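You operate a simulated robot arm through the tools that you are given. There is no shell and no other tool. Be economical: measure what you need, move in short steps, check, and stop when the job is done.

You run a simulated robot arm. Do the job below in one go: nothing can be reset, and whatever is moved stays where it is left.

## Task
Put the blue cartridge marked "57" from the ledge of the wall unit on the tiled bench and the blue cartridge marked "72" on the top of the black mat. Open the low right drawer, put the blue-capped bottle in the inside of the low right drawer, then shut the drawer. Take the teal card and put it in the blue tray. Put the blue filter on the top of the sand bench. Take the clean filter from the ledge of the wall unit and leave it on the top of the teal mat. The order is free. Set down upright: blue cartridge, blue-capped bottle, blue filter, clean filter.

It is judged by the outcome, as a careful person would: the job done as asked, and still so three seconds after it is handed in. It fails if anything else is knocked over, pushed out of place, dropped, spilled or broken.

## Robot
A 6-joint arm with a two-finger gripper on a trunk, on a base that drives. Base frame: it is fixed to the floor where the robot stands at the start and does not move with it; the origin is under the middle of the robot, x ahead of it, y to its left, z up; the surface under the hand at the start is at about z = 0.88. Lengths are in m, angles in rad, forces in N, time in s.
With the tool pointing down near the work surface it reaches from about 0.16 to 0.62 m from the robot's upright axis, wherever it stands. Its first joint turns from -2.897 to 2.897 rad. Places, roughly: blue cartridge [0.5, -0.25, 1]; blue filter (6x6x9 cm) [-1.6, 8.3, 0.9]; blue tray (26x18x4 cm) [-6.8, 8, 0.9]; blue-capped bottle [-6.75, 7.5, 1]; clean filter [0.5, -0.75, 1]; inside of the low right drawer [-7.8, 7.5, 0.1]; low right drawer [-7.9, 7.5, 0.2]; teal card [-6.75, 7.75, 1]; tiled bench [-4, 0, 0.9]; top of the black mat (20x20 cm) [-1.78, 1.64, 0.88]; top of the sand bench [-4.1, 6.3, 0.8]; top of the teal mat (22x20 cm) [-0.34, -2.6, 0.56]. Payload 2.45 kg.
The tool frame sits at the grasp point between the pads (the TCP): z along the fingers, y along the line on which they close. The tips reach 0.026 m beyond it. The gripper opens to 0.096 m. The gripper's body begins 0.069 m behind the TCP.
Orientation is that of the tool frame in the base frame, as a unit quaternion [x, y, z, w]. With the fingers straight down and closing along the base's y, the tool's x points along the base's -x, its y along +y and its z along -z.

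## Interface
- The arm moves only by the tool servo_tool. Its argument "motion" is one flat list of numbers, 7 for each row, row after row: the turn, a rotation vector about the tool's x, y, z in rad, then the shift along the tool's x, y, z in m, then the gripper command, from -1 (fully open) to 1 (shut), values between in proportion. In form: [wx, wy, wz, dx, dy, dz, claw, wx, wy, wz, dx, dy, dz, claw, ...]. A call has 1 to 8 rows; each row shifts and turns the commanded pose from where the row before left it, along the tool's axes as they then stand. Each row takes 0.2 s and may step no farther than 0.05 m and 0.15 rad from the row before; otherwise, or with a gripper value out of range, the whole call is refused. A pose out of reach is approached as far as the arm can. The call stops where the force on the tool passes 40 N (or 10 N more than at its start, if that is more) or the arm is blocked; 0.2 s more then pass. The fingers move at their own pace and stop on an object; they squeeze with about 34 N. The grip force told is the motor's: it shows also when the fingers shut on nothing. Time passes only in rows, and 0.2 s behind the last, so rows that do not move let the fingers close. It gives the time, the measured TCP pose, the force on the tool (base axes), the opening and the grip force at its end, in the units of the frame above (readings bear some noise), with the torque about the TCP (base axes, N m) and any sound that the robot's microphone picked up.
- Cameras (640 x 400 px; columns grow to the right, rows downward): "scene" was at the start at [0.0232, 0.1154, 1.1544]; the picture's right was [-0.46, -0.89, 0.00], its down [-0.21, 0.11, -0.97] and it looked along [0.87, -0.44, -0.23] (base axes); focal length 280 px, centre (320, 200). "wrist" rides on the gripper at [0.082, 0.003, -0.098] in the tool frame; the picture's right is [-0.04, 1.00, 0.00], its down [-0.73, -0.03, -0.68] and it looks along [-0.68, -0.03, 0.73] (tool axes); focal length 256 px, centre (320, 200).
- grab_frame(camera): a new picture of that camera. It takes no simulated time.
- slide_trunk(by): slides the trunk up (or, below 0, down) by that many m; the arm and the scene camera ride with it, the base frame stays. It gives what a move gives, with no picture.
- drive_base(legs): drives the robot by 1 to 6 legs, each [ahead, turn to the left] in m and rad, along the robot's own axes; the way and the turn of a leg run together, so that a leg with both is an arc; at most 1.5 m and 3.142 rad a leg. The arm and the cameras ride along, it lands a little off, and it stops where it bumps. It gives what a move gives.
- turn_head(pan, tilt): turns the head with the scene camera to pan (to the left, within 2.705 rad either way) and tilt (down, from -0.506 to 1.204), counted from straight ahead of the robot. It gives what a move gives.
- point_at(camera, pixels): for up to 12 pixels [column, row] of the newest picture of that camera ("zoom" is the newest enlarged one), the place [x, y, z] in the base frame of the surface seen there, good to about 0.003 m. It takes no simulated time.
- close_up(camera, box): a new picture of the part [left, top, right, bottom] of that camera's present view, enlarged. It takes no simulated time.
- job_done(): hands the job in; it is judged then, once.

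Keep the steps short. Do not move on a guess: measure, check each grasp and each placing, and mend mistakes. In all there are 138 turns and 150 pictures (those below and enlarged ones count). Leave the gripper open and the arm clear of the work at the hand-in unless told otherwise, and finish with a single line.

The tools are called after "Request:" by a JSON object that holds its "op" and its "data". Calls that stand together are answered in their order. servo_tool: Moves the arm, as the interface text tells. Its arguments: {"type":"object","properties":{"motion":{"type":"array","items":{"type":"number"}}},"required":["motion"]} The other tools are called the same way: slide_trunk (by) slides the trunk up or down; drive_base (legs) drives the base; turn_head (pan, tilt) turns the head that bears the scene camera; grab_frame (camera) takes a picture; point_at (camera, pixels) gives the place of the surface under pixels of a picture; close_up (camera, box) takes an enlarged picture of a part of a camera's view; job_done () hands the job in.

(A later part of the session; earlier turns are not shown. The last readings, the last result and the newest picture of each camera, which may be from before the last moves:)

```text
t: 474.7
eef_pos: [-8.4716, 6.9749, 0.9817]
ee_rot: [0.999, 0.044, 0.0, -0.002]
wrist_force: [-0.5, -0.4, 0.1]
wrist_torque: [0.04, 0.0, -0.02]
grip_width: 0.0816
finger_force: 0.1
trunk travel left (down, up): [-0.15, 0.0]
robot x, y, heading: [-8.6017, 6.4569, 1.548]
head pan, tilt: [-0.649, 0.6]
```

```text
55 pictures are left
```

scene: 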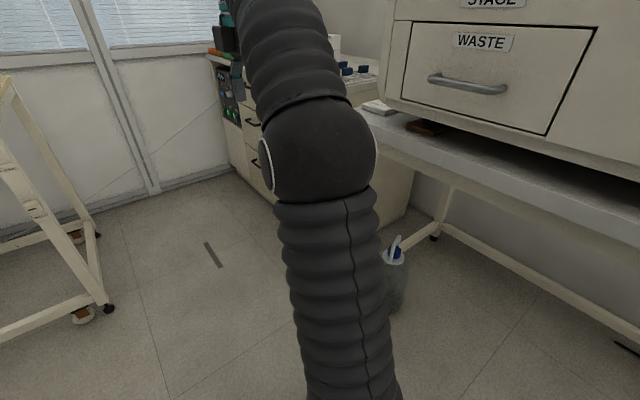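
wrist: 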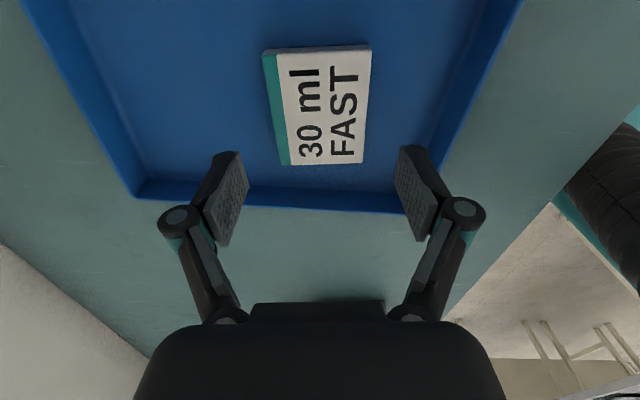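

The drawer unit is ahead on the right, behind the arm. Tuck the hand back 0.18, drive ahead 0.7 and turn to face it.

Request:
{"op": "servo_tool", "data": {"motion": [0, 0, 0, -0.03, 0.045, 0, -1, 0, 0, 0, -0.03, 0.045, 0, -1, 0, 0, 0, -0.03, 0.045, 0, -1, 0, 0, 0, -0.03, 0.045, 0, -1]}}

Request:
{"op": "drive_base", "data": {"legs": [[0.8, 0], [0, -1.548]]}}

Request:
{"op": "turn_head", "data": {"pan": 0.1, "tilt": 0.75}}

Request:
{"op": "grab_frame", "data": {"camera": "scene"}}

```text
refused: row 1 steps farther than a row can; nothing moved
```

```text
t: 482.8
eef_pos: [-8.0681, 7.1227, 0.9801]
ee_rot: [0.737, -0.675, 0.003, -0.001]
wrist_force: [0.3, 0.2, -0.1]
wrist_torque: [0.0, 0.0, -0.04]
grip_width: 0.0818
finger_force: 0.1
trunk travel left (down, up): [-0.15, 0.0]
robot x, y, heading: [-8.5887, 7.2547, -0.018]
head pan, tilt: [-0.649, 0.6]
```

```text
t: 483.9
eef_pos: [-8.0667, 7.1247, 0.9804]
ee_rot: [0.737, -0.675, 0.002, -0.001]
wrist_force: [-0.1, -0.1, 0.3]
wrist_torque: [0.0, -0.01, -0.01]
grip_width: 0.0815
finger_force: 0.0
trunk travel left (down, up): [-0.15, 0.0]
robot x, y, heading: [-8.5913, 7.255, -0.014]
head pan, tilt: [0.099, 0.75]
```

```text
54 pictures are left
```

scene: 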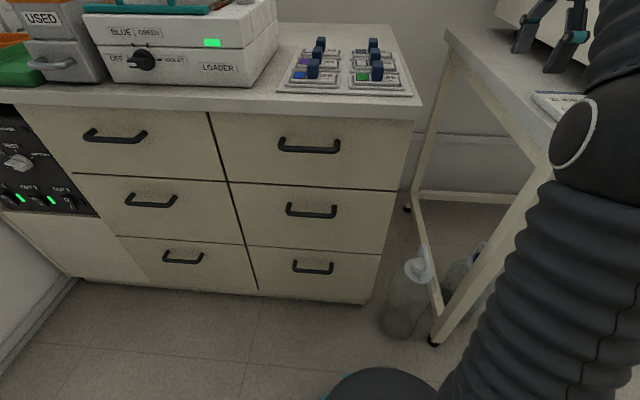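

The servo was refused but nothing was touched (forces ~0). The low right drawer is seen with handle at (312,267). Measure.

Request:
{"op": "point_at", "data": {"camera": "scene", "pixels": [[312, 272], [293, 266], [332, 270], [312, 262], [270, 280], [360, 290], [250, 250], [380, 255], [310, 217], [310, 110], [400, 118], [405, 310]]}}

Request:
{"op": "close_up", "data": {"camera": "scene", "box": [220, 180, 400, 310]}}

```text
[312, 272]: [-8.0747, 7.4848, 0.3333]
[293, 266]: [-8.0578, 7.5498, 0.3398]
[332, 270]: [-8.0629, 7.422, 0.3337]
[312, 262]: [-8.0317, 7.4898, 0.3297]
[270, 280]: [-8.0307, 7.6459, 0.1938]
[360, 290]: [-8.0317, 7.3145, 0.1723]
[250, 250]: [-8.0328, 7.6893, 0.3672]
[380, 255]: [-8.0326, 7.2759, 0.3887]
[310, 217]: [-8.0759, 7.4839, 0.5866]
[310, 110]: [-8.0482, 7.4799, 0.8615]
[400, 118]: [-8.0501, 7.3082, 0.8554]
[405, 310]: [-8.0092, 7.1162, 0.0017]
```

```text
3.08 times, centred on (310, 245) of scene
```

zoom: 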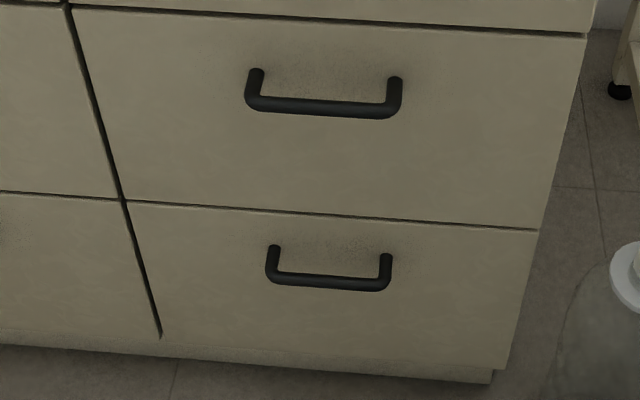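

Handle bar along y at (−8.075, 7.485, 0.333), about 0.043 off the face. Handles above rule out a vertical hand, so I'll come in with the hand horizontal, closing vertically. First pull the hand back and left, in free space.

Request:
{"op": "servo_tool", "data": {"motion": [0, 0, 0, 0, 0.049, 0, -1, 0, 0, 0, 0, 0.049, 0, -1, 0, 0, 0, 0, 0.049, 0, -1, 0, 0, 0, 0, 0.049, 0, -1, 0, 0, 0.0892, 0, 0, 0, -1, 0, 0, 0, -0.049, 0, 0, -1, 0, 0, 0, -0.049, 0, 0, -1, 0, 0, 0, -0.049, 0, 0, -1]}}

Request:
{"op": "slide_trunk", "data": {"by": -0.15}}

Request:
{"op": "servo_tool", "data": {"motion": [0, 0, 0, -0.049, 0, 0, -1, 0, 0, 0, -0.049, 0, 0, -1, 0, 0, 0, -0.049, 0, 0, -1, 0, 0, 0, -0.03, 0, 0.04, -1, 0, 0, 0, 0, 0, 0.049, -1, 0, 0, 0, 0, 0, 0.049, -1, 0, 0, 0, 0, 0, 0.049, -1, 0, 0, 0, 0, 0, 0.049, -1]}}

```text
t: 485.7
eef_pos: [-8.2634, 7.2537, 0.9821]
ee_rot: [-0.707, 0.708, -0.002, 0.002]
wrist_force: [-0.2, -0.2, 0.8]
wrist_torque: [0.02, 0.04, -0.01]
grip_width: 0.0959
finger_force: 0.0
trunk travel left (down, up): [-0.15, 0.0]
robot x, y, heading: [-8.5884, 7.256, -0.016]
head pan, tilt: [0.099, 0.75]
```

```text
t: 487.5
eef_pos: [-8.2636, 7.2535, 0.832]
ee_rot: [-0.707, 0.708, -0.001, 0.002]
wrist_force: [0.7, -0.2, 0.0]
wrist_torque: [-0.01, -0.02, 0.0]
grip_width: 0.0957
finger_force: 0.0
trunk travel left (down, up): [0.0, 0.15]
robot x, y, heading: [-8.5911, 7.252, -0.013]
head pan, tilt: [0.099, 0.75]
```

```text
t: 489.3
eef_pos: [-8.2631, 7.4313, 0.5952]
ee_rot: [-0.707, 0.707, -0.002, 0.002]
wrist_force: [0.5, -0.1, 0.5]
wrist_torque: [-0.02, -0.03, -0.01]
grip_width: 0.096
finger_force: 0.1
trunk travel left (down, up): [0.0, 0.15]
robot x, y, heading: [-8.5862, 7.2547, -0.019]
head pan, tilt: [0.099, 0.75]
```

Reach is fine so far. Descend another 0.2.

Request:
{"op": "servo_tool", "data": {"motion": [0, 0, 0, 0, 0, 0.045, -1, 0, 0, 0, 0, 0, 0.045, -1, 0, 0, 0, 0, 0, 0.045, -1, 0, 0, 0, 0, 0, 0.045, -1, 0.1, 0, 0, -0.02, 0, 0, -1, 0.1, 0, 0, -0.02, 0, 0, -1, 0.1, 0, 0, -0.015, 0, 0, -1, 0.1, 0, 0, 0, 0, 0, -1]}}

Request:
{"op": "grab_frame", "data": {"camera": "scene"}}

```text
t: 491.1
eef_pos: [-8.2639, 7.4856, 0.4154]
ee_rot: [0.693, -0.692, 0.142, -0.141]
wrist_force: [0.2, -0.6, 0.1]
wrist_torque: [0.01, 0.0, 0.02]
grip_width: 0.0959
finger_force: 0.1
trunk travel left (down, up): [0.0, 0.15]
robot x, y, heading: [-8.5909, 7.2513, -0.016]
head pan, tilt: [0.099, 0.75]
```

```text
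52 pictures are left
```

scene: 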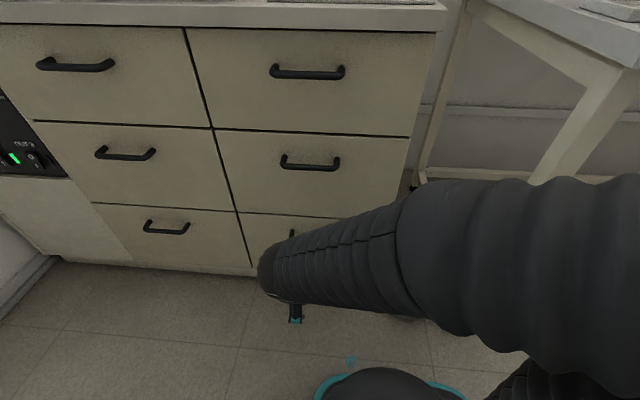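

Pitch works. Continue pitching by 0.9 to about 1.3 rad.

Request:
{"op": "servo_tool", "data": {"motion": [0.13, 0, 0, 0, 0, 0, -1, 0.13, 0, 0, 0, 0, 0, -1, 0.13, 0, 0, 0, 0, 0, -1, 0.13, 0, 0, 0, 0, 0, -1, 0.13, 0, 0, 0, 0, 0, -1, 0.13, 0, 0, 0, 0, 0, -1, 0.13, 0, 0, 0, 0, 0, -1]}}

Request:
{"op": "grab_frame", "data": {"camera": "wrist"}}

```text
t: 492.7
eef_pos: [-8.2362, 7.5491, 0.437]
ee_rot: [-0.559, 0.56, -0.432, 0.432]
wrist_force: [0.2, -0.2, 0.1]
wrist_torque: [0.01, 0.02, 0.03]
grip_width: 0.0959
finger_force: 0.1
out of reach, approached as far as the arm can: row 2, 3, 4, 5, 6, 7
trunk travel left (down, up): [0.0, 0.15]
robot x, y, heading: [-8.586, 7.2562, -0.014]
head pan, tilt: [0.099, 0.75]
```

```text
51 pictures are left
```

wrist: 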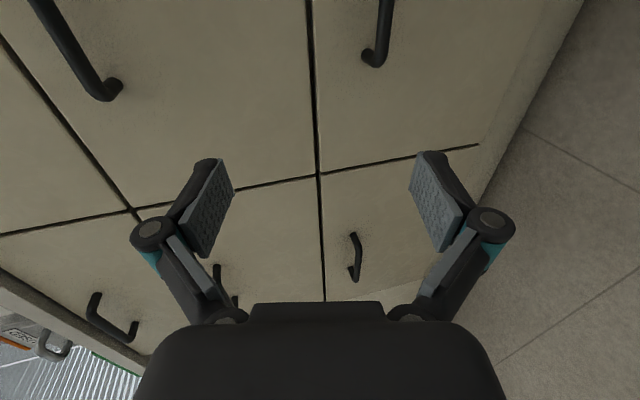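

The robot stands too close for full pitch; back up 0.1 and then advance the hand to a pre-grasp 0.09 before the bar.

Request:
{"op": "drive_base", "data": {"legs": [[-0.1, 0.015]]}}

Request:
{"op": "servo_tool", "data": {"motion": [0, 0, 0, 0.016, 0.009, 0.045, -1, 0, 0, 0, 0.016, 0.009, 0.045, -1, 0, 0, 0, 0.016, 0.009, 0.045, -1, 0, 0, 0, 0.016, 0.008, 0.045, -1, 0, 0, 0, 0, 0, 0, -1]}}

Request:
{"op": "grab_frame", "data": {"camera": "wrist"}}

Request:
{"op": "grab_frame", "data": {"camera": "scene"}}

```text
t: 493.8
eef_pos: [-8.339, 7.5552, 0.4359]
ee_rot: [0.564, -0.556, 0.429, -0.434]
wrist_force: [0.4, 0.5, 0.3]
wrist_torque: [0.02, 0.0, 0.02]
grip_width: 0.0957
finger_force: 0.0
trunk travel left (down, up): [0.0, 0.15]
robot x, y, heading: [-8.6865, 7.2563, -0.002]
head pan, tilt: [0.099, 0.75]
```

```text
t: 495.0
eef_pos: [-8.1742, 7.4935, 0.3561]
ee_rot: [0.565, -0.557, 0.429, -0.433]
wrist_force: [0.1, 0.1, 0.0]
wrist_torque: [0.01, 0.02, 0.01]
grip_width: 0.0961
finger_force: 0.1
trunk travel left (down, up): [0.0, 0.15]
robot x, y, heading: [-8.6916, 7.2572, -0.005]
head pan, tilt: [0.099, 0.75]
```

```text
50 pictures are left
```

wrist: 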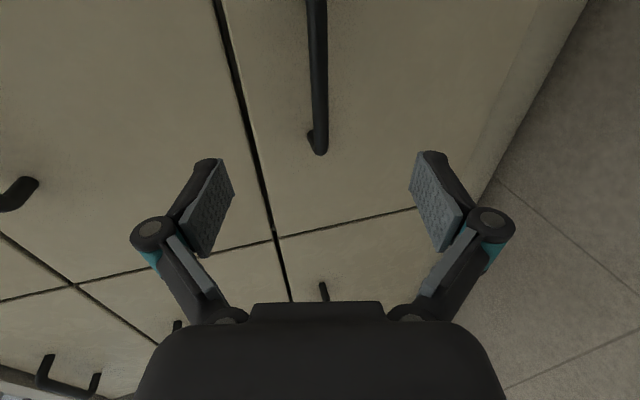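

```text
49 pictures are left
```

scene: 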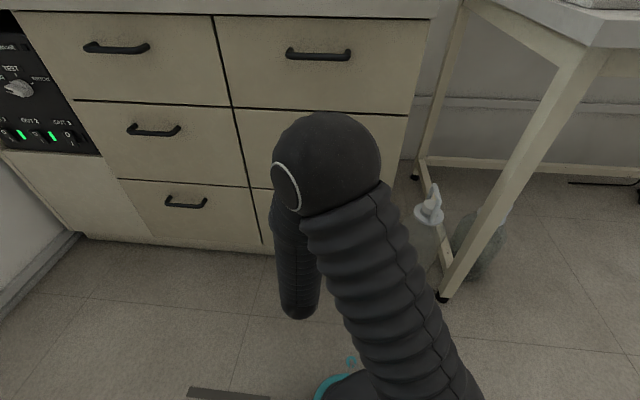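

Request:
{"op": "point_at", "data": {"camera": "wrist", "pixels": [[318, 20], [318, 60], [318, 100], [318, 140], [360, 100]]}}

```text
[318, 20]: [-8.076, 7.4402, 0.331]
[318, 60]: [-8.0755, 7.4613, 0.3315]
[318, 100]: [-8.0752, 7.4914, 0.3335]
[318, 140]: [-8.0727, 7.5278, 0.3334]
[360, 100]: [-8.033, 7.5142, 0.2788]
```

Bar at x≈−8.073, z≈0.332. Advance 0.098 and close.

Request:
{"op": "servo_tool", "data": {"motion": [0, 0, 0, 0.008, -0.0035, 0.035, -1, 0, 0, 0, 0, 0, 0.035, -1, 0, 0, 0, 0, 0, 0.028, -1, 0, 0, 0, 0, 0, 0, 0, 0, 0, 0, 0, 0, 0, 1, 0, 0, 0, 0, 0, 0, 1, 0, 0, 0, 0, 0, 0, 1]}}

Request:
{"op": "grab_frame", "data": {"camera": "wrist"}}

```text
t: 496.6
eef_pos: [-8.0794, 7.4862, 0.3326]
ee_rot: [0.565, -0.557, 0.429, -0.431]
wrist_force: [-5.0, 1.3, -26.1]
wrist_torque: [0.67, 0.31, 0.34]
grip_width: 0.0132
finger_force: 39.6
trunk travel left (down, up): [0.0, 0.15]
robot x, y, heading: [-8.6917, 7.2514, 0.006]
head pan, tilt: [0.099, 0.75]
```

```text
48 pictures are left
```

wrist: 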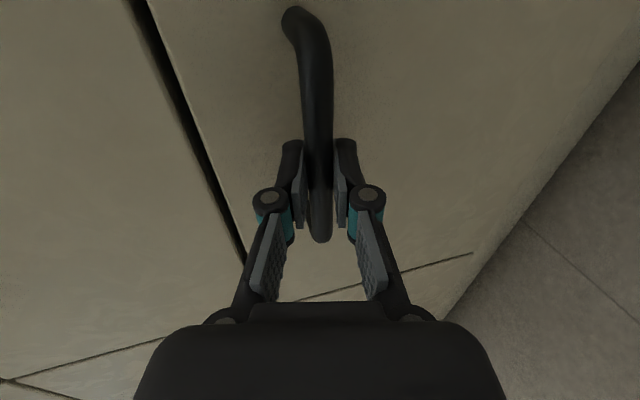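

Gripped on the bar. Ease 3 mm down, then pull by backing 0.1 first.

Request:
{"op": "servo_tool", "data": {"motion": [0, 0, 0, 0, 0.003, 0, 1, 0, 0, 0, 0, 0, 0, 1]}}

Request:
{"op": "drive_base", "data": {"legs": [[-0.1, 0]]}}

Request:
{"op": "grab_frame", "data": {"camera": "scene"}}

```text
t: 497.2
eef_pos: [-8.0804, 7.4858, 0.3315]
ee_rot: [0.564, -0.557, 0.429, -0.434]
wrist_force: [-14.9, -3.6, -16.6]
wrist_torque: [0.38, 0.24, -0.08]
grip_width: 0.0132
finger_force: 39.3
trunk travel left (down, up): [0.0, 0.15]
robot x, y, heading: [-8.6898, 7.2576, 0.0]
head pan, tilt: [0.099, 0.75]
```

```text
t: 498.4
eef_pos: [-8.179, 7.4867, 0.3323]
ee_rot: [0.564, -0.556, 0.43, -0.433]
wrist_force: [1.1, 3.0, -18.9]
wrist_torque: [0.39, 0.2, -0.13]
grip_width: 0.0132
finger_force: 39.3
trunk travel left (down, up): [0.0, 0.15]
robot x, y, heading: [-8.7891, 7.2539, -0.001]
head pan, tilt: [0.099, 0.75]
```

```text
47 pictures are left
```

scene: 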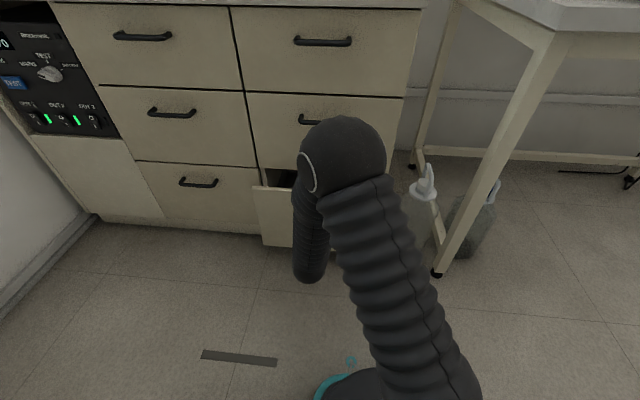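

Drawer opens. Pull another 0.19.

Request:
{"op": "drive_base", "data": {"legs": [[-0.19, 0]]}}

Request:
{"op": "servo_tool", "data": {"motion": [0, 0, 0, 0, 0, 0, 0, 0, 0, 0, 0, 0, 0, -1, 0, 0, 0, 0, 0, 0, -1, 0, 0, 0, 0, 0, 0, -1, 0, 0, 0, 0, 0, -0.04, -1, 0, 0, 0, 0, 0, -0.05, -1, 0, 0, 0, 0, 0, -0.05, -1]}}

Request:
{"op": "grab_frame", "data": {"camera": "scene"}}

```text
t: 499.9
eef_pos: [-8.3696, 7.4871, 0.3319]
ee_rot: [0.565, -0.556, 0.428, -0.434]
wrist_force: [-2.8, 28.1, -13.6]
wrist_torque: [0.71, 0.16, 0.31]
grip_width: 0.0134
finger_force: 39.8
trunk travel left (down, up): [0.0, 0.15]
robot x, y, heading: [-8.9807, 7.2546, 0.001]
head pan, tilt: [0.099, 0.75]
```

```text
t: 501.6
eef_pos: [-8.5043, 7.4882, 0.3678]
ee_rot: [0.564, -0.557, 0.429, -0.434]
wrist_force: [-0.1, -0.3, 0.8]
wrist_torque: [0.0, -0.02, 0.03]
grip_width: 0.0959
finger_force: 0.0
out of reach, approached as far as the arm can: row 7
trunk travel left (down, up): [0.0, 0.15]
robot x, y, heading: [-8.978, 7.2552, -0.002]
head pan, tilt: [0.099, 0.75]
```

```text
46 pictures are left
```

scene: 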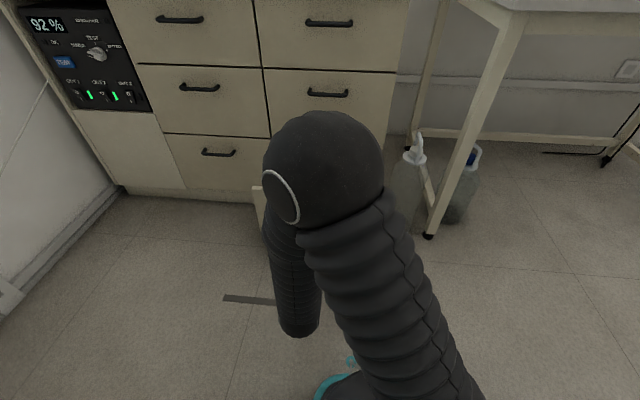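

Released clear. Raise the hand and restore it to pointing down.

Request:
{"op": "servo_tool", "data": {"motion": [0, 0, 0, 0, -0.049, 0, -1, 0, 0, 0, 0, -0.049, 0, -1, 0, 0, 0, 0, -0.049, 0, -1, 0, 0, 0, 0, -0.049, 0, -1, 0, 0, 0, 0, -0.049, 0, -1, -0.145, 0, 0, 0, 0, 0, -1, -0.145, 0, 0, 0, 0, 0, -1, -0.145, 0, 0, 0, 0, 0, -1]}}

Request:
{"op": "servo_tool", "data": {"motion": [-0.145, 0, 0, 0, 0, 0, -1, -0.145, 0, 0, 0, 0, 0, -1, -0.145, 0, 0, 0, 0, 0, -1, -0.145, 0, 0, 0, 0, 0, -1, -0.145, 0, 0, 0, 0, 0, -1, -0.146, 0, 0, 0, 0, 0, -1, 0, 0, 0, 0, 0, 0, -1]}}

Request:
{"op": "slide_trunk", "data": {"by": 0.15}}

Request:
{"op": "grab_frame", "data": {"camera": "scene"}}

```text
t: 503.4
eef_pos: [-8.4412, 7.4889, 0.6059]
ee_rot: [0.645, -0.636, 0.299, -0.302]
wrist_force: [1.2, 0.0, 0.6]
wrist_torque: [0.01, -0.02, -0.02]
grip_width: 0.0961
finger_force: 0.0
trunk travel left (down, up): [0.0, 0.15]
robot x, y, heading: [-8.9791, 7.2614, 0.003]
head pan, tilt: [0.099, 0.75]
```

```text
t: 504.9
eef_pos: [-8.4411, 7.4889, 0.6053]
ee_rot: [0.712, -0.702, 0.002, -0.002]
wrist_force: [0.1, -0.1, -0.2]
wrist_torque: [0.01, -0.01, 0.01]
grip_width: 0.0961
finger_force: 0.0
trunk travel left (down, up): [0.0, 0.15]
robot x, y, heading: [-8.9777, 7.2545, -0.004]
head pan, tilt: [0.099, 0.75]
```

```text
t: 506.7
eef_pos: [-8.4418, 7.4883, 0.7545]
ee_rot: [0.712, -0.703, 0.003, -0.002]
wrist_force: [-0.2, 0.0, -1.0]
wrist_torque: [0.03, 0.03, -0.01]
grip_width: 0.0957
finger_force: 0.1
trunk travel left (down, up): [-0.15, 0.0]
robot x, y, heading: [-8.9797, 7.2515, 0.003]
head pan, tilt: [0.099, 0.75]
```

```text
45 pictures are left
```

scene: 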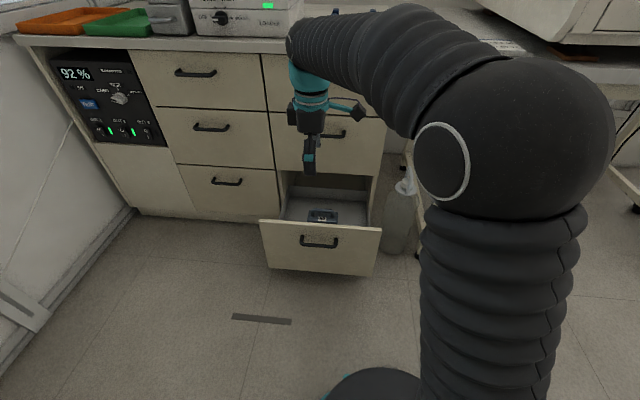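

Drawer is open; a small item lies inside. Measure the interior.

Request:
{"op": "close_up", "data": {"camera": "scene", "box": [250, 150, 400, 280]}}

Request:
{"op": "point_at", "data": {"camera": "scene", "pixels": [[320, 218], [295, 212], [352, 215], [290, 222], [350, 222], [318, 225], [372, 226], [285, 200], [365, 205], [320, 200], [330, 185], [345, 205]]}}

```text
3.08 times, centred on (325, 215) of scene
```

zoom: 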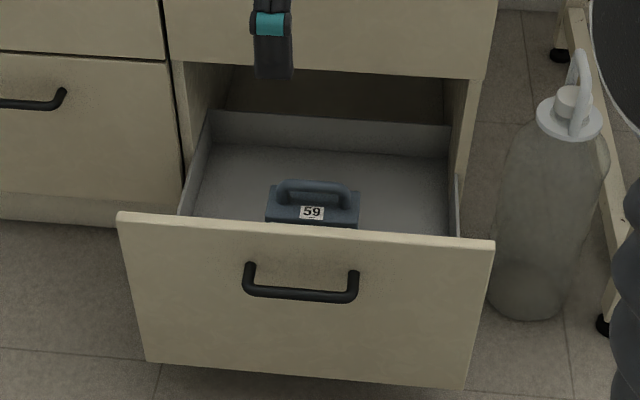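

```text
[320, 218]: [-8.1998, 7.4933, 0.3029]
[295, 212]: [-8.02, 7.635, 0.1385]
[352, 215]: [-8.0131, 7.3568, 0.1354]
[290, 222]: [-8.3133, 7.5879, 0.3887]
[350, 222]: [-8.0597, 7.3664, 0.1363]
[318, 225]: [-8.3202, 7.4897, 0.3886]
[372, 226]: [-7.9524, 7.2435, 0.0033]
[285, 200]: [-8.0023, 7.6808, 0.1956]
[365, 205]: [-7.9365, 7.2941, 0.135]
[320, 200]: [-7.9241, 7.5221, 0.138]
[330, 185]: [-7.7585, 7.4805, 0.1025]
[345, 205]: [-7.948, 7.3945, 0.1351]
```

Floor z≈0.136; block "59" sits in the middle, leaving free space at its right (y≈7.36). Measure the block and test whether the hand can get down to z≈0.25 in free air here.

Request:
{"op": "point_at", "data": {"camera": "zoom", "pixels": [[268, 215], [358, 220], [356, 195], [275, 190], [310, 182], [400, 215], [448, 225], [190, 215], [400, 180], [225, 180]]}}

Request:
{"op": "slide_trunk", "data": {"by": -0.15}}

Request:
{"op": "servo_tool", "data": {"motion": [0, 0, 0, 0, 0.02, 0.045, -1, 0, 0, 0, 0, 0, 0.045, -1, 0, 0, 0, 0, 0, 0.045, -1, 0, 0, 0, 0, 0, 0.045, -1, 0, 0, 0, 0, 0, 0.045, -1, 0, 0, 0, 0, 0, 0.045, -1, 0, 0, 0, 0, 0, 0.045, -1, 0, 0, 0, 0, 0, 0.04, -1]}}

```text
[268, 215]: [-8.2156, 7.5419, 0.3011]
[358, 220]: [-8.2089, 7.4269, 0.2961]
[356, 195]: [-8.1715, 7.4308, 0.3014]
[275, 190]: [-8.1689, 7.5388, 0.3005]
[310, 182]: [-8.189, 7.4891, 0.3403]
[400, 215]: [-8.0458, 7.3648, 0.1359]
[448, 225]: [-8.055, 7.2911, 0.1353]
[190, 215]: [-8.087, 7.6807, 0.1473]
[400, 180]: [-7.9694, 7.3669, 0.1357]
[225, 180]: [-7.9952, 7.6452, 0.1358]
```

```text
t: 508.4
eef_pos: [-8.4412, 7.4895, 0.6056]
ee_rot: [0.712, -0.702, 0.003, -0.002]
wrist_force: [0.3, -0.5, -0.4]
wrist_torque: [0.02, -0.03, -0.01]
grip_width: 0.0958
finger_force: 0.1
trunk travel left (down, up): [0.0, 0.15]
robot x, y, heading: [-8.9781, 7.2525, -0.002]
head pan, tilt: [0.099, 0.75]
```

```text
t: 510.2
eef_pos: [-8.4584, 7.489, 0.2504]
ee_rot: [0.712, -0.702, 0.002, -0.002]
wrist_force: [0.3, -0.1, -0.7]
wrist_torque: [0.02, 0.02, 0.01]
grip_width: 0.0958
finger_force: 0.0
trunk travel left (down, up): [0.0, 0.15]
robot x, y, heading: [-8.9799, 7.2574, -0.002]
head pan, tilt: [0.099, 0.75]
```

Reach confirmed. I plan the bottle at (−8.21, 7.357), with the camera on the right side. Now raise, tuck the hand, and go fetch the bottle.

Request:
{"op": "servo_tool", "data": {"motion": [0, 0, 0, 0, 0, -0.049, -1, 0, 0, 0, 0, 0, -0.049, -1, 0, 0, 0, 0, 0, -0.049, -1, 0, 0, 0, 0, 0, -0.049, -1, 0, 0, 0, 0, 0, -0.049, -1, 0, 0, 0, 0, 0, -0.049, -1, 0, 0, 0, 0, 0, -0.049, -1, 0, 0, 0, 0, 0, -0.049, -1]}}

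Request:
{"op": "slide_trunk", "data": {"by": 0.15}}

Request:
{"op": "servo_tool", "data": {"motion": [0, 0, 0, 0, 0, -0.049, -1, 0, 0, 0, 0, 0, -0.049, -1, 0, 0, 0, 0, 0.03, -0.039, -1, 0, 0, 0, 0.04, 0.028, 0, -1, 0, 0, 0, 0.04, 0.028, 0, -1, 0, 0, 0, 0.04, 0.028, 0, -1, 0, 0, 0, 0.04, 0.028, 0, -1, 0, 0, 0, 0.04, 0.0, 0, -1]}}

Request:
{"op": "turn_head", "data": {"pan": 0.0, "tilt": 0.5}}

```text
t: 512.0
eef_pos: [-8.4617, 7.4894, 0.6409]
ee_rot: [0.712, -0.702, 0.002, -0.001]
wrist_force: [0.2, 0.3, -0.2]
wrist_torque: [0.02, 0.0, 0.01]
grip_width: 0.0959
finger_force: 0.1
trunk travel left (down, up): [0.0, 0.15]
robot x, y, heading: [-8.9798, 7.2581, 0.001]
head pan, tilt: [0.099, 0.75]
```

```text
t: 513.8
eef_pos: [-8.4611, 7.4902, 0.7915]
ee_rot: [0.712, -0.702, 0.003, -0.001]
wrist_force: [0.0, 0.8, -1.0]
wrist_torque: [0.0, 0.04, 0.0]
grip_width: 0.096
finger_force: 0.0
trunk travel left (down, up): [-0.15, 0.0]
robot x, y, heading: [-8.9763, 7.2529, 0.003]
head pan, tilt: [0.099, 0.75]
```

```text
t: 515.6
eef_pos: [-8.6006, 7.2875, 0.9276]
ee_rot: [0.712, -0.703, 0.003, -0.002]
wrist_force: [-0.1, 0.0, -0.5]
wrist_torque: [-0.01, 0.03, -0.03]
grip_width: 0.0959
finger_force: 0.2
trunk travel left (down, up): [-0.15, 0.0]
robot x, y, heading: [-8.982, 7.2553, 0.0]
head pan, tilt: [0.099, 0.75]
```

```text
t: 516.4
eef_pos: [-8.5995, 7.2874, 0.9292]
ee_rot: [0.712, -0.702, 0.003, -0.002]
wrist_force: [-0.5, 0.8, -1.0]
wrist_torque: [-0.04, -0.03, -0.03]
grip_width: 0.0961
finger_force: 0.1
trunk travel left (down, up): [-0.15, 0.0]
robot x, y, heading: [-8.9802, 7.2567, -0.003]
head pan, tilt: [0.0, 0.499]
```

Request:
{"op": "drive_base", "data": {"legs": [[0, -1.118], [0.783, 0], [0, -0.45], [1.1, 0], [0, 0.36], [0.91, 0]]}}

```text
t: 535.5
eef_pos: [-8.1827, 4.2376, 0.9287]
ee_rot: [-0.181, 0.983, -0.003, 0.0]
wrist_force: [0.5, 0.4, -0.7]
wrist_torque: [0.0, -0.04, 0.0]
grip_width: 0.0961
finger_force: 0.1
trunk travel left (down, up): [-0.15, 0.0]
robot x, y, heading: [-8.3469, 4.5811, -1.227]
head pan, tilt: [0.0, 0.499]
```

Request:
{"op": "drive_base", "data": {"legs": [[0, -0.122], [0.667, 0], [0, 1.349], [1.2, 0], [0, 0.414], [1.169, 0]]}}

```text
t: 555.5
eef_pos: [-5.5962, 4.593, 0.929]
ee_rot: [0.842, -0.54, 0.003, -0.003]
wrist_force: [-0.1, 0.9, 0.5]
wrist_torque: [-0.03, -0.02, -0.04]
grip_width: 0.0961
finger_force: 0.0
trunk travel left (down, up): [-0.15, 0.0]
robot x, y, heading: [-5.9303, 4.4156, 0.413]
head pan, tilt: [0.0, 0.499]
```

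Request:
{"op": "drive_base", "data": {"legs": [[0, 1.1315], [1.5, 0], [1.53, 0], [0, 1.597]]}}

Request:
{"op": "turn_head", "data": {"pan": 0.0, "tilt": 0.35}}

Request:
{"op": "grab_frame", "data": {"camera": "scene"}}

```text
refused: 1.53 is not a number from -1.5 to 1.5
```

```text
t: 556.2
eef_pos: [-5.5979, 4.5945, 0.9309]
ee_rot: [0.841, -0.541, 0.002, -0.003]
wrist_force: [-0.4, -0.2, -0.5]
wrist_torque: [-0.04, 0.03, 0.02]
grip_width: 0.0955
finger_force: 0.0
trunk travel left (down, up): [-0.15, 0.0]
robot x, y, heading: [-5.9298, 4.4121, 0.415]
head pan, tilt: [0.0, 0.351]
```

```text
43 pictures are left
```

scene: 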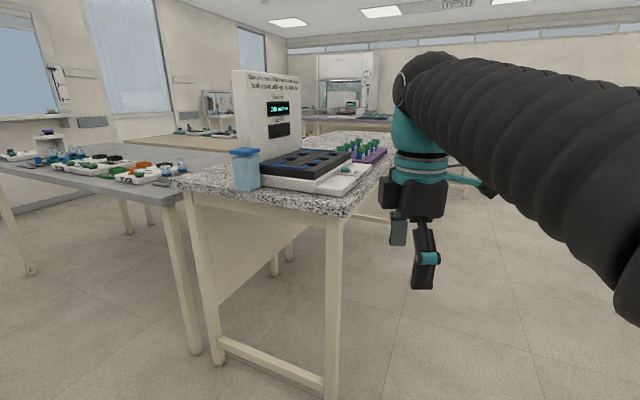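

A leg was too long; resend it split.

Request:
{"op": "drive_base", "data": {"legs": [[0, 1.1315], [1.5, 0], [1.49, 0], [0, 1.597]]}}

Request:
{"op": "grab_frame", "data": {"camera": "scene"}}

```text
t: 577.4
eef_pos: [-6.2773, 7.3555, 0.9281]
ee_rot: [0.691, 0.723, -0.002, -0.003]
wrist_force: [0.7, 0.7, -0.1]
wrist_torque: [0.01, 0.0, -0.02]
grip_width: 0.0958
finger_force: 0.1
trunk travel left (down, up): [-0.15, 0.0]
robot x, y, heading: [-5.9026, 7.4028, -3.111]
head pan, tilt: [0.0, 0.351]
```

```text
42 pictures are left
```

scene: 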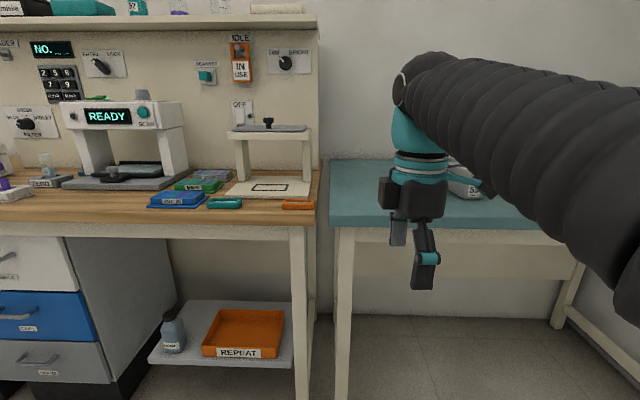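

Straighten, raise to max height, and drive to the bottle's left side at y≈7.367.

Request:
{"op": "servo_tool", "data": {"motion": [0, 0, 0, 0, 0, -0.04, -1, 0, 0, 0, 0, 0, -0.036, -1, 0, 0, 0, 0, 0, 0, -1]}}

Request:
{"op": "drive_base", "data": {"legs": [[0, -0.0306], [0.36, 0]]}}

Request:
{"op": "grab_frame", "data": {"camera": "wrist"}}

Request:
{"op": "grab_frame", "data": {"camera": "scene"}}

```text
t: 578.1
eef_pos: [-6.2772, 7.357, 1.0049]
ee_rot: [0.691, 0.723, -0.001, -0.003]
wrist_force: [0.1, 0.5, 0.1]
wrist_torque: [-0.01, 0.01, 0.0]
grip_width: 0.0959
finger_force: 0.0
trunk travel left (down, up): [-0.15, 0.0]
robot x, y, heading: [-5.8995, 7.3996, -3.109]
head pan, tilt: [0.0, 0.351]
```

```text
t: 580.9
eef_pos: [-6.641, 7.3676, 1.0052]
ee_rot: [0.702, 0.712, -0.003, -0.004]
wrist_force: [-0.4, -0.2, 0.0]
wrist_torque: [0.02, -0.04, 0.02]
grip_width: 0.0963
finger_force: 0.1
trunk travel left (down, up): [-0.15, 0.0]
robot x, y, heading: [-6.2621, 7.3968, -3.143]
head pan, tilt: [0.0, 0.351]
```

```text
41 pictures are left
```

wrist: 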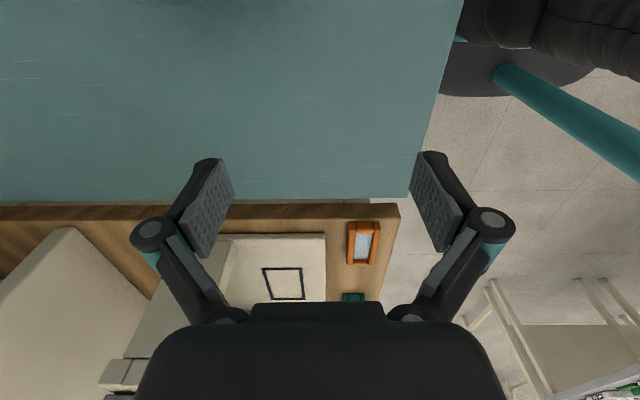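

```text
40 pictures are left
```

scene: 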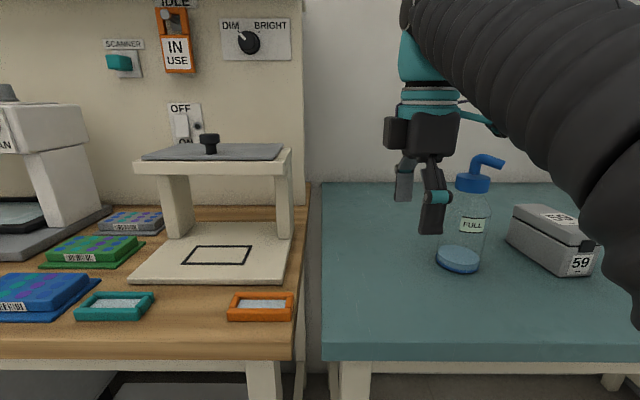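

Request:
{"op": "close_up", "data": {"camera": "scene", "box": [380, 130, 540, 290]}}

Request:
{"op": "point_at", "data": {"camera": "scene", "pixels": [[472, 176], [472, 185], [457, 183], [489, 185], [475, 165], [482, 158], [502, 163], [468, 225], [460, 262], [472, 171]]}}

```text
2.50 times, centred on (460, 210) of scene
```

zoom: 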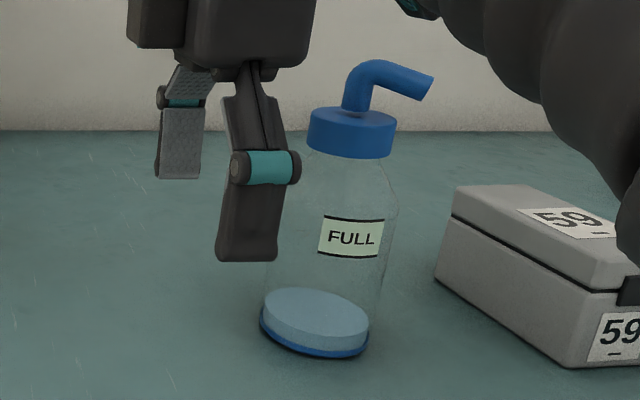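

```text
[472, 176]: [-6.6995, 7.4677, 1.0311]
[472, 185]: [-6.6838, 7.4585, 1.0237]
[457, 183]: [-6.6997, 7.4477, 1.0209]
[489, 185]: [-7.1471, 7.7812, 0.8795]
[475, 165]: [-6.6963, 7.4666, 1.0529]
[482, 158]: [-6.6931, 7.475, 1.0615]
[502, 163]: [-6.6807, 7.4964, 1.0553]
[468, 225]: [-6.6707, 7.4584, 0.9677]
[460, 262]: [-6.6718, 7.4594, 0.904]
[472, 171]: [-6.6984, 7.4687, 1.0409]
```

The bottle's shoulder starts around z 0.99–1.0, so I want a cap grip with TCP ≥1.02. Test whether the hand can rise more at this short reach (0.38).

Request:
{"op": "servo_tool", "data": {"motion": [0, 0, 0, 0, 0, -0.02, -1, 0, 0, 0, 0, 0, -0.02, -1, 0, 0, 0, 0, 0, 0, -1]}}

```text
t: 581.6
eef_pos: [-6.6429, 7.3674, 1.0137]
ee_rot: [0.701, 0.713, -0.004, -0.004]
wrist_force: [0.5, -0.2, -0.2]
wrist_torque: [-0.01, 0.01, 0.01]
grip_width: 0.096
finger_force: 0.1
out of reach, approached as far as the arm can: row 1, 2
trunk travel left (down, up): [-0.15, 0.0]
robot x, y, heading: [-6.2623, 7.3985, -3.142]
head pan, tilt: [0.0, 0.351]
```

Vertical max is 1.014 here. Instead I'll tilt the hand 0.5 rad sideways (about the closing axis), so the palm clears the spout and the TCP can sit at cap height; then move forward to the bottle's x.

Request:
{"op": "servo_tool", "data": {"motion": [0, 0.1, 0, 0, 0, 0, -1, 0, 0.1, 0, 0, 0, 0, -1, 0, 0.1, 0, 0, 0, 0, -1, 0, 0.1, 0, 0, 0, 0, -1, 0, 0.1, 0, 0, 0, 0, -1, 0, 0, 0, 0.0048, 0, -0.0088, -1, 0, 0, 0, 0, -0.029, 0, -1, 0, 0, 0, 0, -0.028, 0, -1]}}

Request:
{"op": "grab_frame", "data": {"camera": "scene"}}

Request:
{"op": "grab_frame", "data": {"camera": "wrist"}}

```text
t: 583.5
eef_pos: [-6.7037, 7.3771, 0.9964]
ee_rot: [0.68, 0.69, 0.172, -0.179]
wrist_force: [0.2, 0.8, 0.7]
wrist_torque: [-0.04, 0.06, 0.03]
grip_width: 0.0957
finger_force: 0.1
out of reach, approached as far as the arm can: row 1, 2, 3, 4, 5, 6
trunk travel left (down, up): [-0.15, 0.0]
robot x, y, heading: [-6.2617, 7.3962, -3.143]
head pan, tilt: [0.0, 0.351]
```

```text
38 pictures are left
```

scene: 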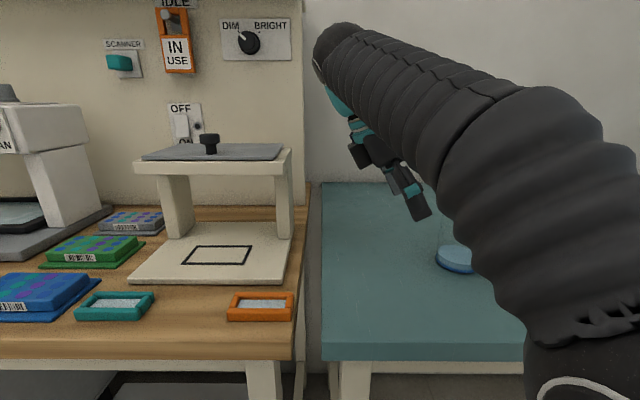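

```text
37 pictures are left
```

wrist: 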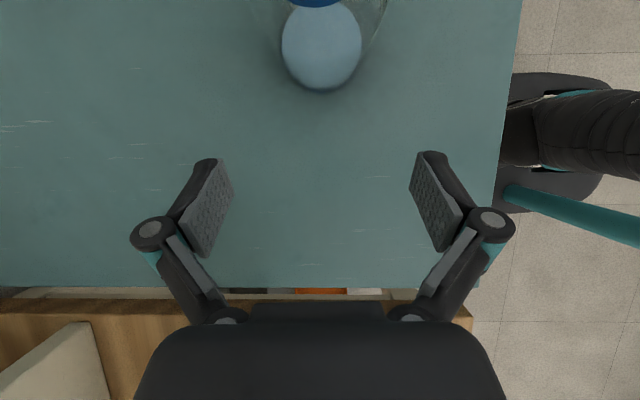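

Height is limited, but with the hand leaning left the palm clears cap and spout, so I can grip the body instead (Ø≈0.058) at z≈0.962. Tilt to 0.7, lower, and slide half-way in.

Request:
{"op": "servo_tool", "data": {"motion": [0, 0, 0, -0.0163, 0, 0.0299, -1, 0, 0.1, 0, 0, 0, 0, -1, 0, 0.1, 0, 0, 0, 0, -1, 0, 0, 0, 0.019, 0, 0.016, -1, 0, 0, 0, 0.019, 0, 0.016, -1, 0, 0, 0, 0, 0, 0, -1]}}

Request:
{"op": "grab_frame", "data": {"camera": "wrist"}}

```text
t: 584.9
eef_pos: [-6.7046, 7.4287, 0.9627]
ee_rot: [0.66, 0.669, 0.239, -0.247]
wrist_force: [0.2, -0.6, 0.0]
wrist_torque: [0.0, -0.01, -0.02]
grip_width: 0.0962
finger_force: 0.1
trunk travel left (down, up): [-0.15, 0.0]
robot x, y, heading: [-6.262, 7.3981, -3.14]
head pan, tilt: [0.0, 0.351]
```

```text
36 pictures are left
```

wrist: 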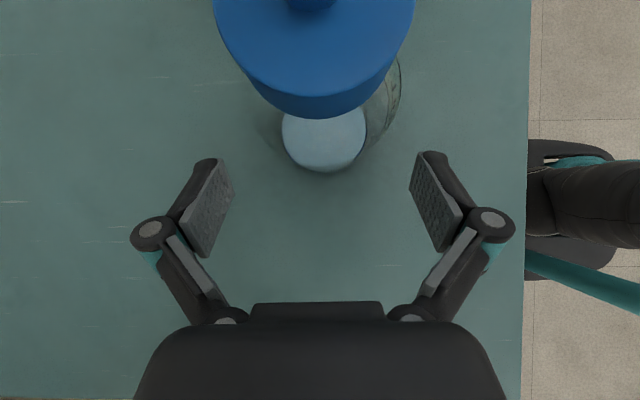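

Centred. Slide the rest slowly (force would stop it), 6 mm higher to keep the camera clear of the spout.

Request:
{"op": "servo_tool", "data": {"motion": [0, 0, 0, 0.0039, 0.0, -0.0046, -1, 0, 0, 0, 0.009, -0.0, 0.0075, -1, 0, 0, 0, 0.009, 0, 0.0075, -1, 0, 0, 0, 0.008, 0, 0.007, -1, 0, 0, 0, 0, 0, 0, -1]}}

Request:
{"op": "grab_frame", "data": {"camera": "wrist"}}

Request:
{"op": "grab_frame", "data": {"camera": "scene"}}

```text
t: 586.0
eef_pos: [-6.7051, 7.4623, 0.9675]
ee_rot: [0.66, 0.668, 0.239, -0.248]
wrist_force: [0.1, 0.1, 1.1]
wrist_torque: [0.0, -0.04, -0.01]
grip_width: 0.0961
finger_force: 0.1
trunk travel left (down, up): [-0.15, 0.0]
robot x, y, heading: [-6.2616, 7.4004, -3.135]
head pan, tilt: [0.0, 0.351]
```

```text
35 pictures are left
```

wrist: 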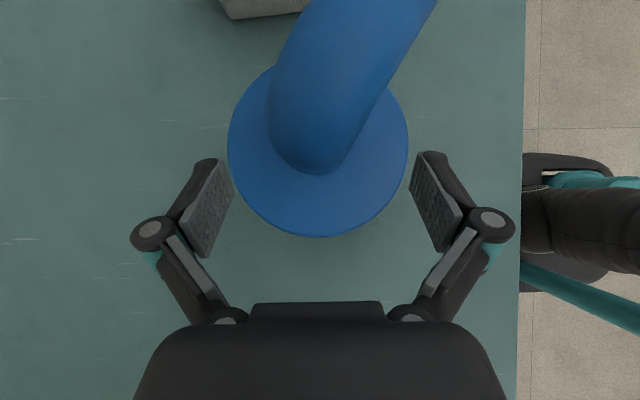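

```text
34 pictures are left
```

scene: 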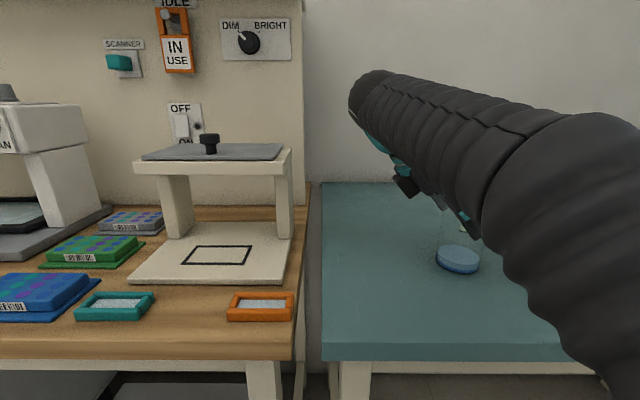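

Cap centred between fingers. Close on the body.

Request:
{"op": "servo_tool", "data": {"motion": [0, 0, 0, 0, 0, 0, -0.5, 0, 0, 0, 0, 0, 0, 0, 0, 0, 0, 0, 0, 0, 1, 0, 0, 0, 0, 0, 0, 1, 0, 0, 0, 0, 0, 0, 1]}}

Request:
{"op": "grab_frame", "data": {"camera": "wrist"}}

```text
t: 587.2
eef_pos: [-6.7045, 7.4608, 0.9685]
ee_rot: [0.66, 0.668, 0.239, -0.247]
wrist_force: [-1.3, -0.3, 3.8]
wrist_torque: [-0.04, 0.01, 0.06]
grip_width: 0.0668
finger_force: 33.8
trunk travel left (down, up): [-0.15, 0.0]
robot x, y, heading: [-6.2615, 7.4002, -3.139]
head pan, tilt: [0.0, 0.351]
```

```text
33 pictures are left
```

wrist: 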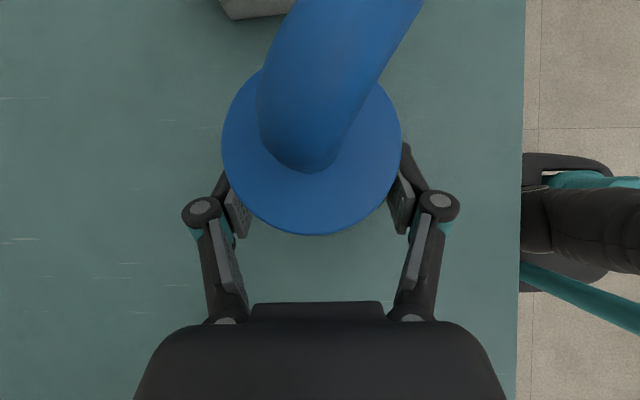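

Gripped at 0.067. Lift 0.022.

Request:
{"op": "servo_tool", "data": {"motion": [0, 0, 0, 0.0071, 0, -0.0084, 1, 0, 0, 0, 0.0071, 0, -0.0084, 1, 0, 0, 0, 0, 0, 0, 1]}}

Request:
{"op": "grab_frame", "data": {"camera": "scene"}}

```text
t: 588.0
eef_pos: [-6.7047, 7.4623, 0.9901]
ee_rot: [0.66, 0.668, 0.239, -0.247]
wrist_force: [-0.2, 0.0, -1.0]
wrist_torque: [-0.01, 0.01, -0.01]
grip_width: 0.0668
finger_force: 34.1
trunk travel left (down, up): [-0.15, 0.0]
robot x, y, heading: [-6.2646, 7.3951, -3.146]
head pan, tilt: [0.0, 0.351]
```

```text
32 pictures are left
```

scene: 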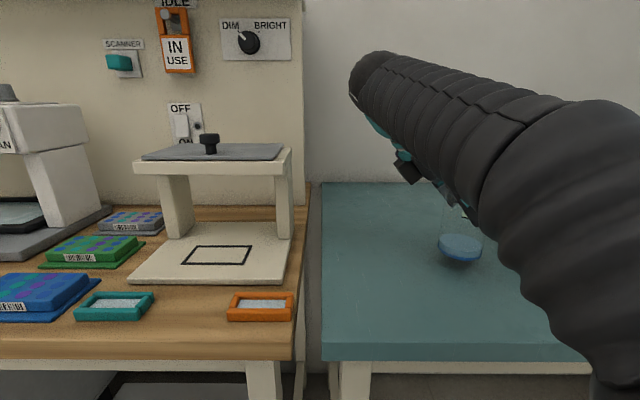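

Bottle is held upright. Drive back along the known route.

Request:
{"op": "drive_base", "data": {"legs": [[-0.37, 0], [0, 1.557], [1.5, 0], [1.5, 0], [0, -1.151], [1.141, 0]]}}

```text
t: 616.6
eef_pos: [-7.3343, 3.7895, 0.9905]
ee_rot: [0.499, 0.796, 0.179, -0.293]
wrist_force: [0.4, 0.1, -1.2]
wrist_torque: [0.02, -0.04, 0.02]
grip_width: 0.0668
finger_force: 33.7
trunk travel left (down, up): [-0.15, 0.0]
robot x, y, heading: [-6.909, 3.9174, -2.709]
head pan, tilt: [0.0, 0.351]
```

Request:
{"op": "drive_base", "data": {"legs": [[0, -0.442], [1.391, 0], [0, -1.561], [0.7, 0], [0, 0.36], [0.93, 0]]}}

Request:
{"op": "turn_head", "data": {"pan": -0.3, "tilt": 0.5}}

```text
t: 637.6
eef_pos: [-8.7212, 5.9345, 0.9909]
ee_rot: [0.923, 0.173, 0.337, -0.067]
wrist_force: [0.5, 0.0, -1.4]
wrist_torque: [-0.05, 0.0, -0.01]
grip_width: 0.0667
finger_force: 34.5
trunk travel left (down, up): [-0.15, 0.0]
robot x, y, heading: [-8.6248, 5.5015, 1.928]
head pan, tilt: [0.0, 0.351]
```

```text
t: 638.4
eef_pos: [-8.7209, 5.9347, 0.9893]
ee_rot: [0.923, 0.174, 0.337, -0.067]
wrist_force: [0.1, -0.3, -0.9]
wrist_torque: [-0.01, 0.02, 0.02]
grip_width: 0.0669
finger_force: 34.0
trunk travel left (down, up): [-0.15, 0.0]
robot x, y, heading: [-8.6254, 5.4999, 1.928]
head pan, tilt: [-0.3, 0.499]
```

Request:
{"op": "drive_base", "data": {"legs": [[0, -0.309], [1.45, 0], [0.5, 0], [0, -1.619]]}}

Request:
{"op": "turn_head", "data": {"pan": 0.0, "tilt": 0.9}}

Request:
{"op": "grab_frame", "data": {"camera": "scene"}}

Request:
{"op": "grab_frame", "data": {"camera": "wrist"}}

```text
t: 652.6
eef_pos: [-8.2545, 7.4207, 0.9892]
ee_rot: [0.698, -0.629, 0.257, 0.227]
wrist_force: [-0.1, -0.2, -1.7]
wrist_torque: [0.0, 0.02, -0.01]
grip_width: 0.0667
finger_force: 33.7
trunk travel left (down, up): [-0.15, 0.0]
robot x, y, heading: [-8.7007, 7.4439, 0.096]
head pan, tilt: [-0.3, 0.499]
stopped in leg 4: the robot was blocked; the commanded pose is now the measured one
```

```text
t: 653.5
eef_pos: [-8.2547, 7.4195, 0.9921]
ee_rot: [0.698, -0.629, 0.257, 0.227]
wrist_force: [-0.2, 0.2, -0.8]
wrist_torque: [0.02, 0.02, -0.03]
grip_width: 0.066
finger_force: 34.4
trunk travel left (down, up): [-0.15, 0.0]
robot x, y, heading: [-8.698, 7.4476, 0.097]
head pan, tilt: [0.0, 0.901]
```

```text
31 pictures are left
```

scene: 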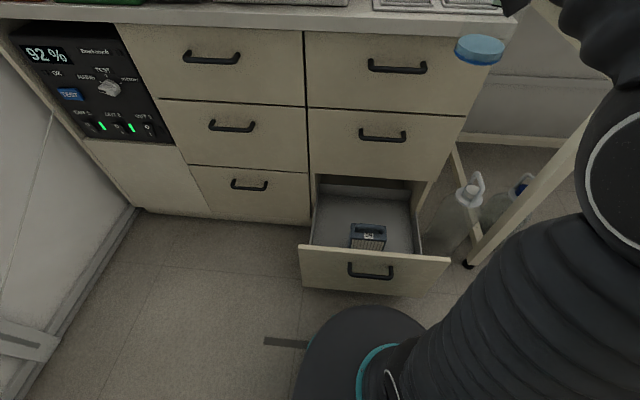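

```text
30 pictures are left
```

wrist: 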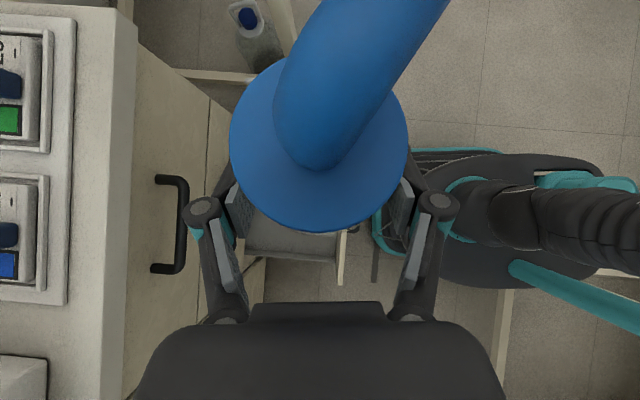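

The base's front seems to have met the drawer panel during the turn. Check the drawer's position.

Request:
{"op": "point_at", "data": {"camera": "scene", "pixels": [[370, 255], [320, 248], [440, 260], [368, 232], [352, 240], [385, 242], [330, 205], [410, 230], [330, 225], [345, 340], [365, 307], [395, 215]]}}

Request:
{"op": "close_up", "data": {"camera": "scene", "box": [280, 150, 470, 330]}}

```text
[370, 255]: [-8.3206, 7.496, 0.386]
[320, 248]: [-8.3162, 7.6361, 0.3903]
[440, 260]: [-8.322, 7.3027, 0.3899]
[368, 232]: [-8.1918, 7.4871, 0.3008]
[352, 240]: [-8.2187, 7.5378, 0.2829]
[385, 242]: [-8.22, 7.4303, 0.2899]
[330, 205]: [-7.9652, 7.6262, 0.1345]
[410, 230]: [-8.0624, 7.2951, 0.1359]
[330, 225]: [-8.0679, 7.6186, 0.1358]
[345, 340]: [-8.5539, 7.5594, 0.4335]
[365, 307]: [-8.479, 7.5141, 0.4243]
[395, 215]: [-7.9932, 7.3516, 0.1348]
```

```text
2.22 times, centred on (375, 240) of scene
```

zoom: 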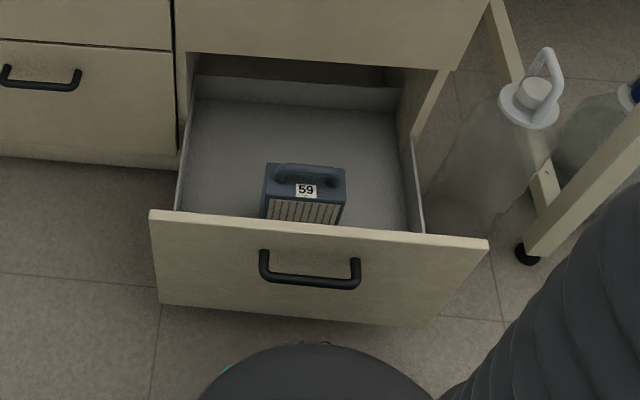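

Drawer did not move (front still −8.32). I can work from this heading. Plan the bottle left of block 59 at (−8.185, 7.614). Lower the trunk and move over that spot.

Request:
{"op": "slide_trunk", "data": {"by": -0.15}}

Request:
{"op": "servo_tool", "data": {"motion": [0, 0, 0, -0.02854, -0.01796, -0.02388, 1, 0, 0, 0, -0.02854, -0.01796, -0.02388, 1, 0, 0, 0, -0.02854, -0.01796, -0.02388, 1, 0, 0, 0, -0.02854, -0.01796, -0.02388, 1, 0, 0, 0, -0.02854, -0.01796, -0.02388, 1, 0, 0, 0, 0, 0, 0, 1]}}

Request:
{"op": "grab_frame", "data": {"camera": "scene"}}

```text
t: 655.2
eef_pos: [-8.2541, 7.4199, 0.8411]
ee_rot: [0.698, -0.629, 0.258, 0.227]
wrist_force: [-0.6, -0.2, -0.5]
wrist_torque: [0.02, -0.03, 0.0]
grip_width: 0.0664
finger_force: 34.7
trunk travel left (down, up): [0.0, 0.15]
robot x, y, heading: [-8.6979, 7.4408, 0.096]
head pan, tilt: [0.0, 0.901]
```

```text
t: 656.6
eef_pos: [-8.1837, 7.589, 0.8001]
ee_rot: [0.698, -0.629, 0.259, 0.225]
wrist_force: [-0.6, 0.8, -1.1]
wrist_torque: [0.01, 0.02, 0.03]
grip_width: 0.0665
finger_force: 34.5
out of reach, approached as far as the arm can: row 3, 4, 5
trunk travel left (down, up): [0.0, 0.15]
robot x, y, heading: [-8.7, 7.442, 0.096]
head pan, tilt: [0.0, 0.901]
```

```text
28 pictures are left
```

scene: 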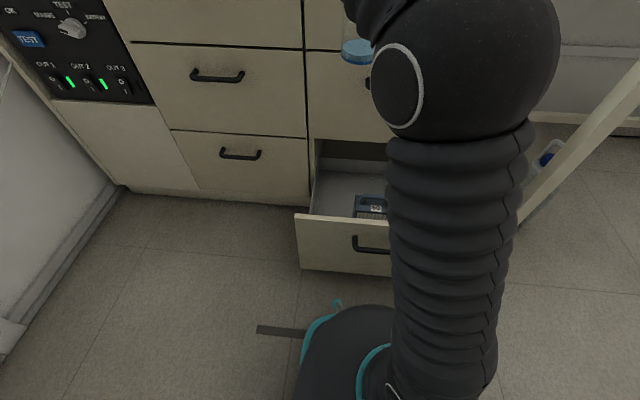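

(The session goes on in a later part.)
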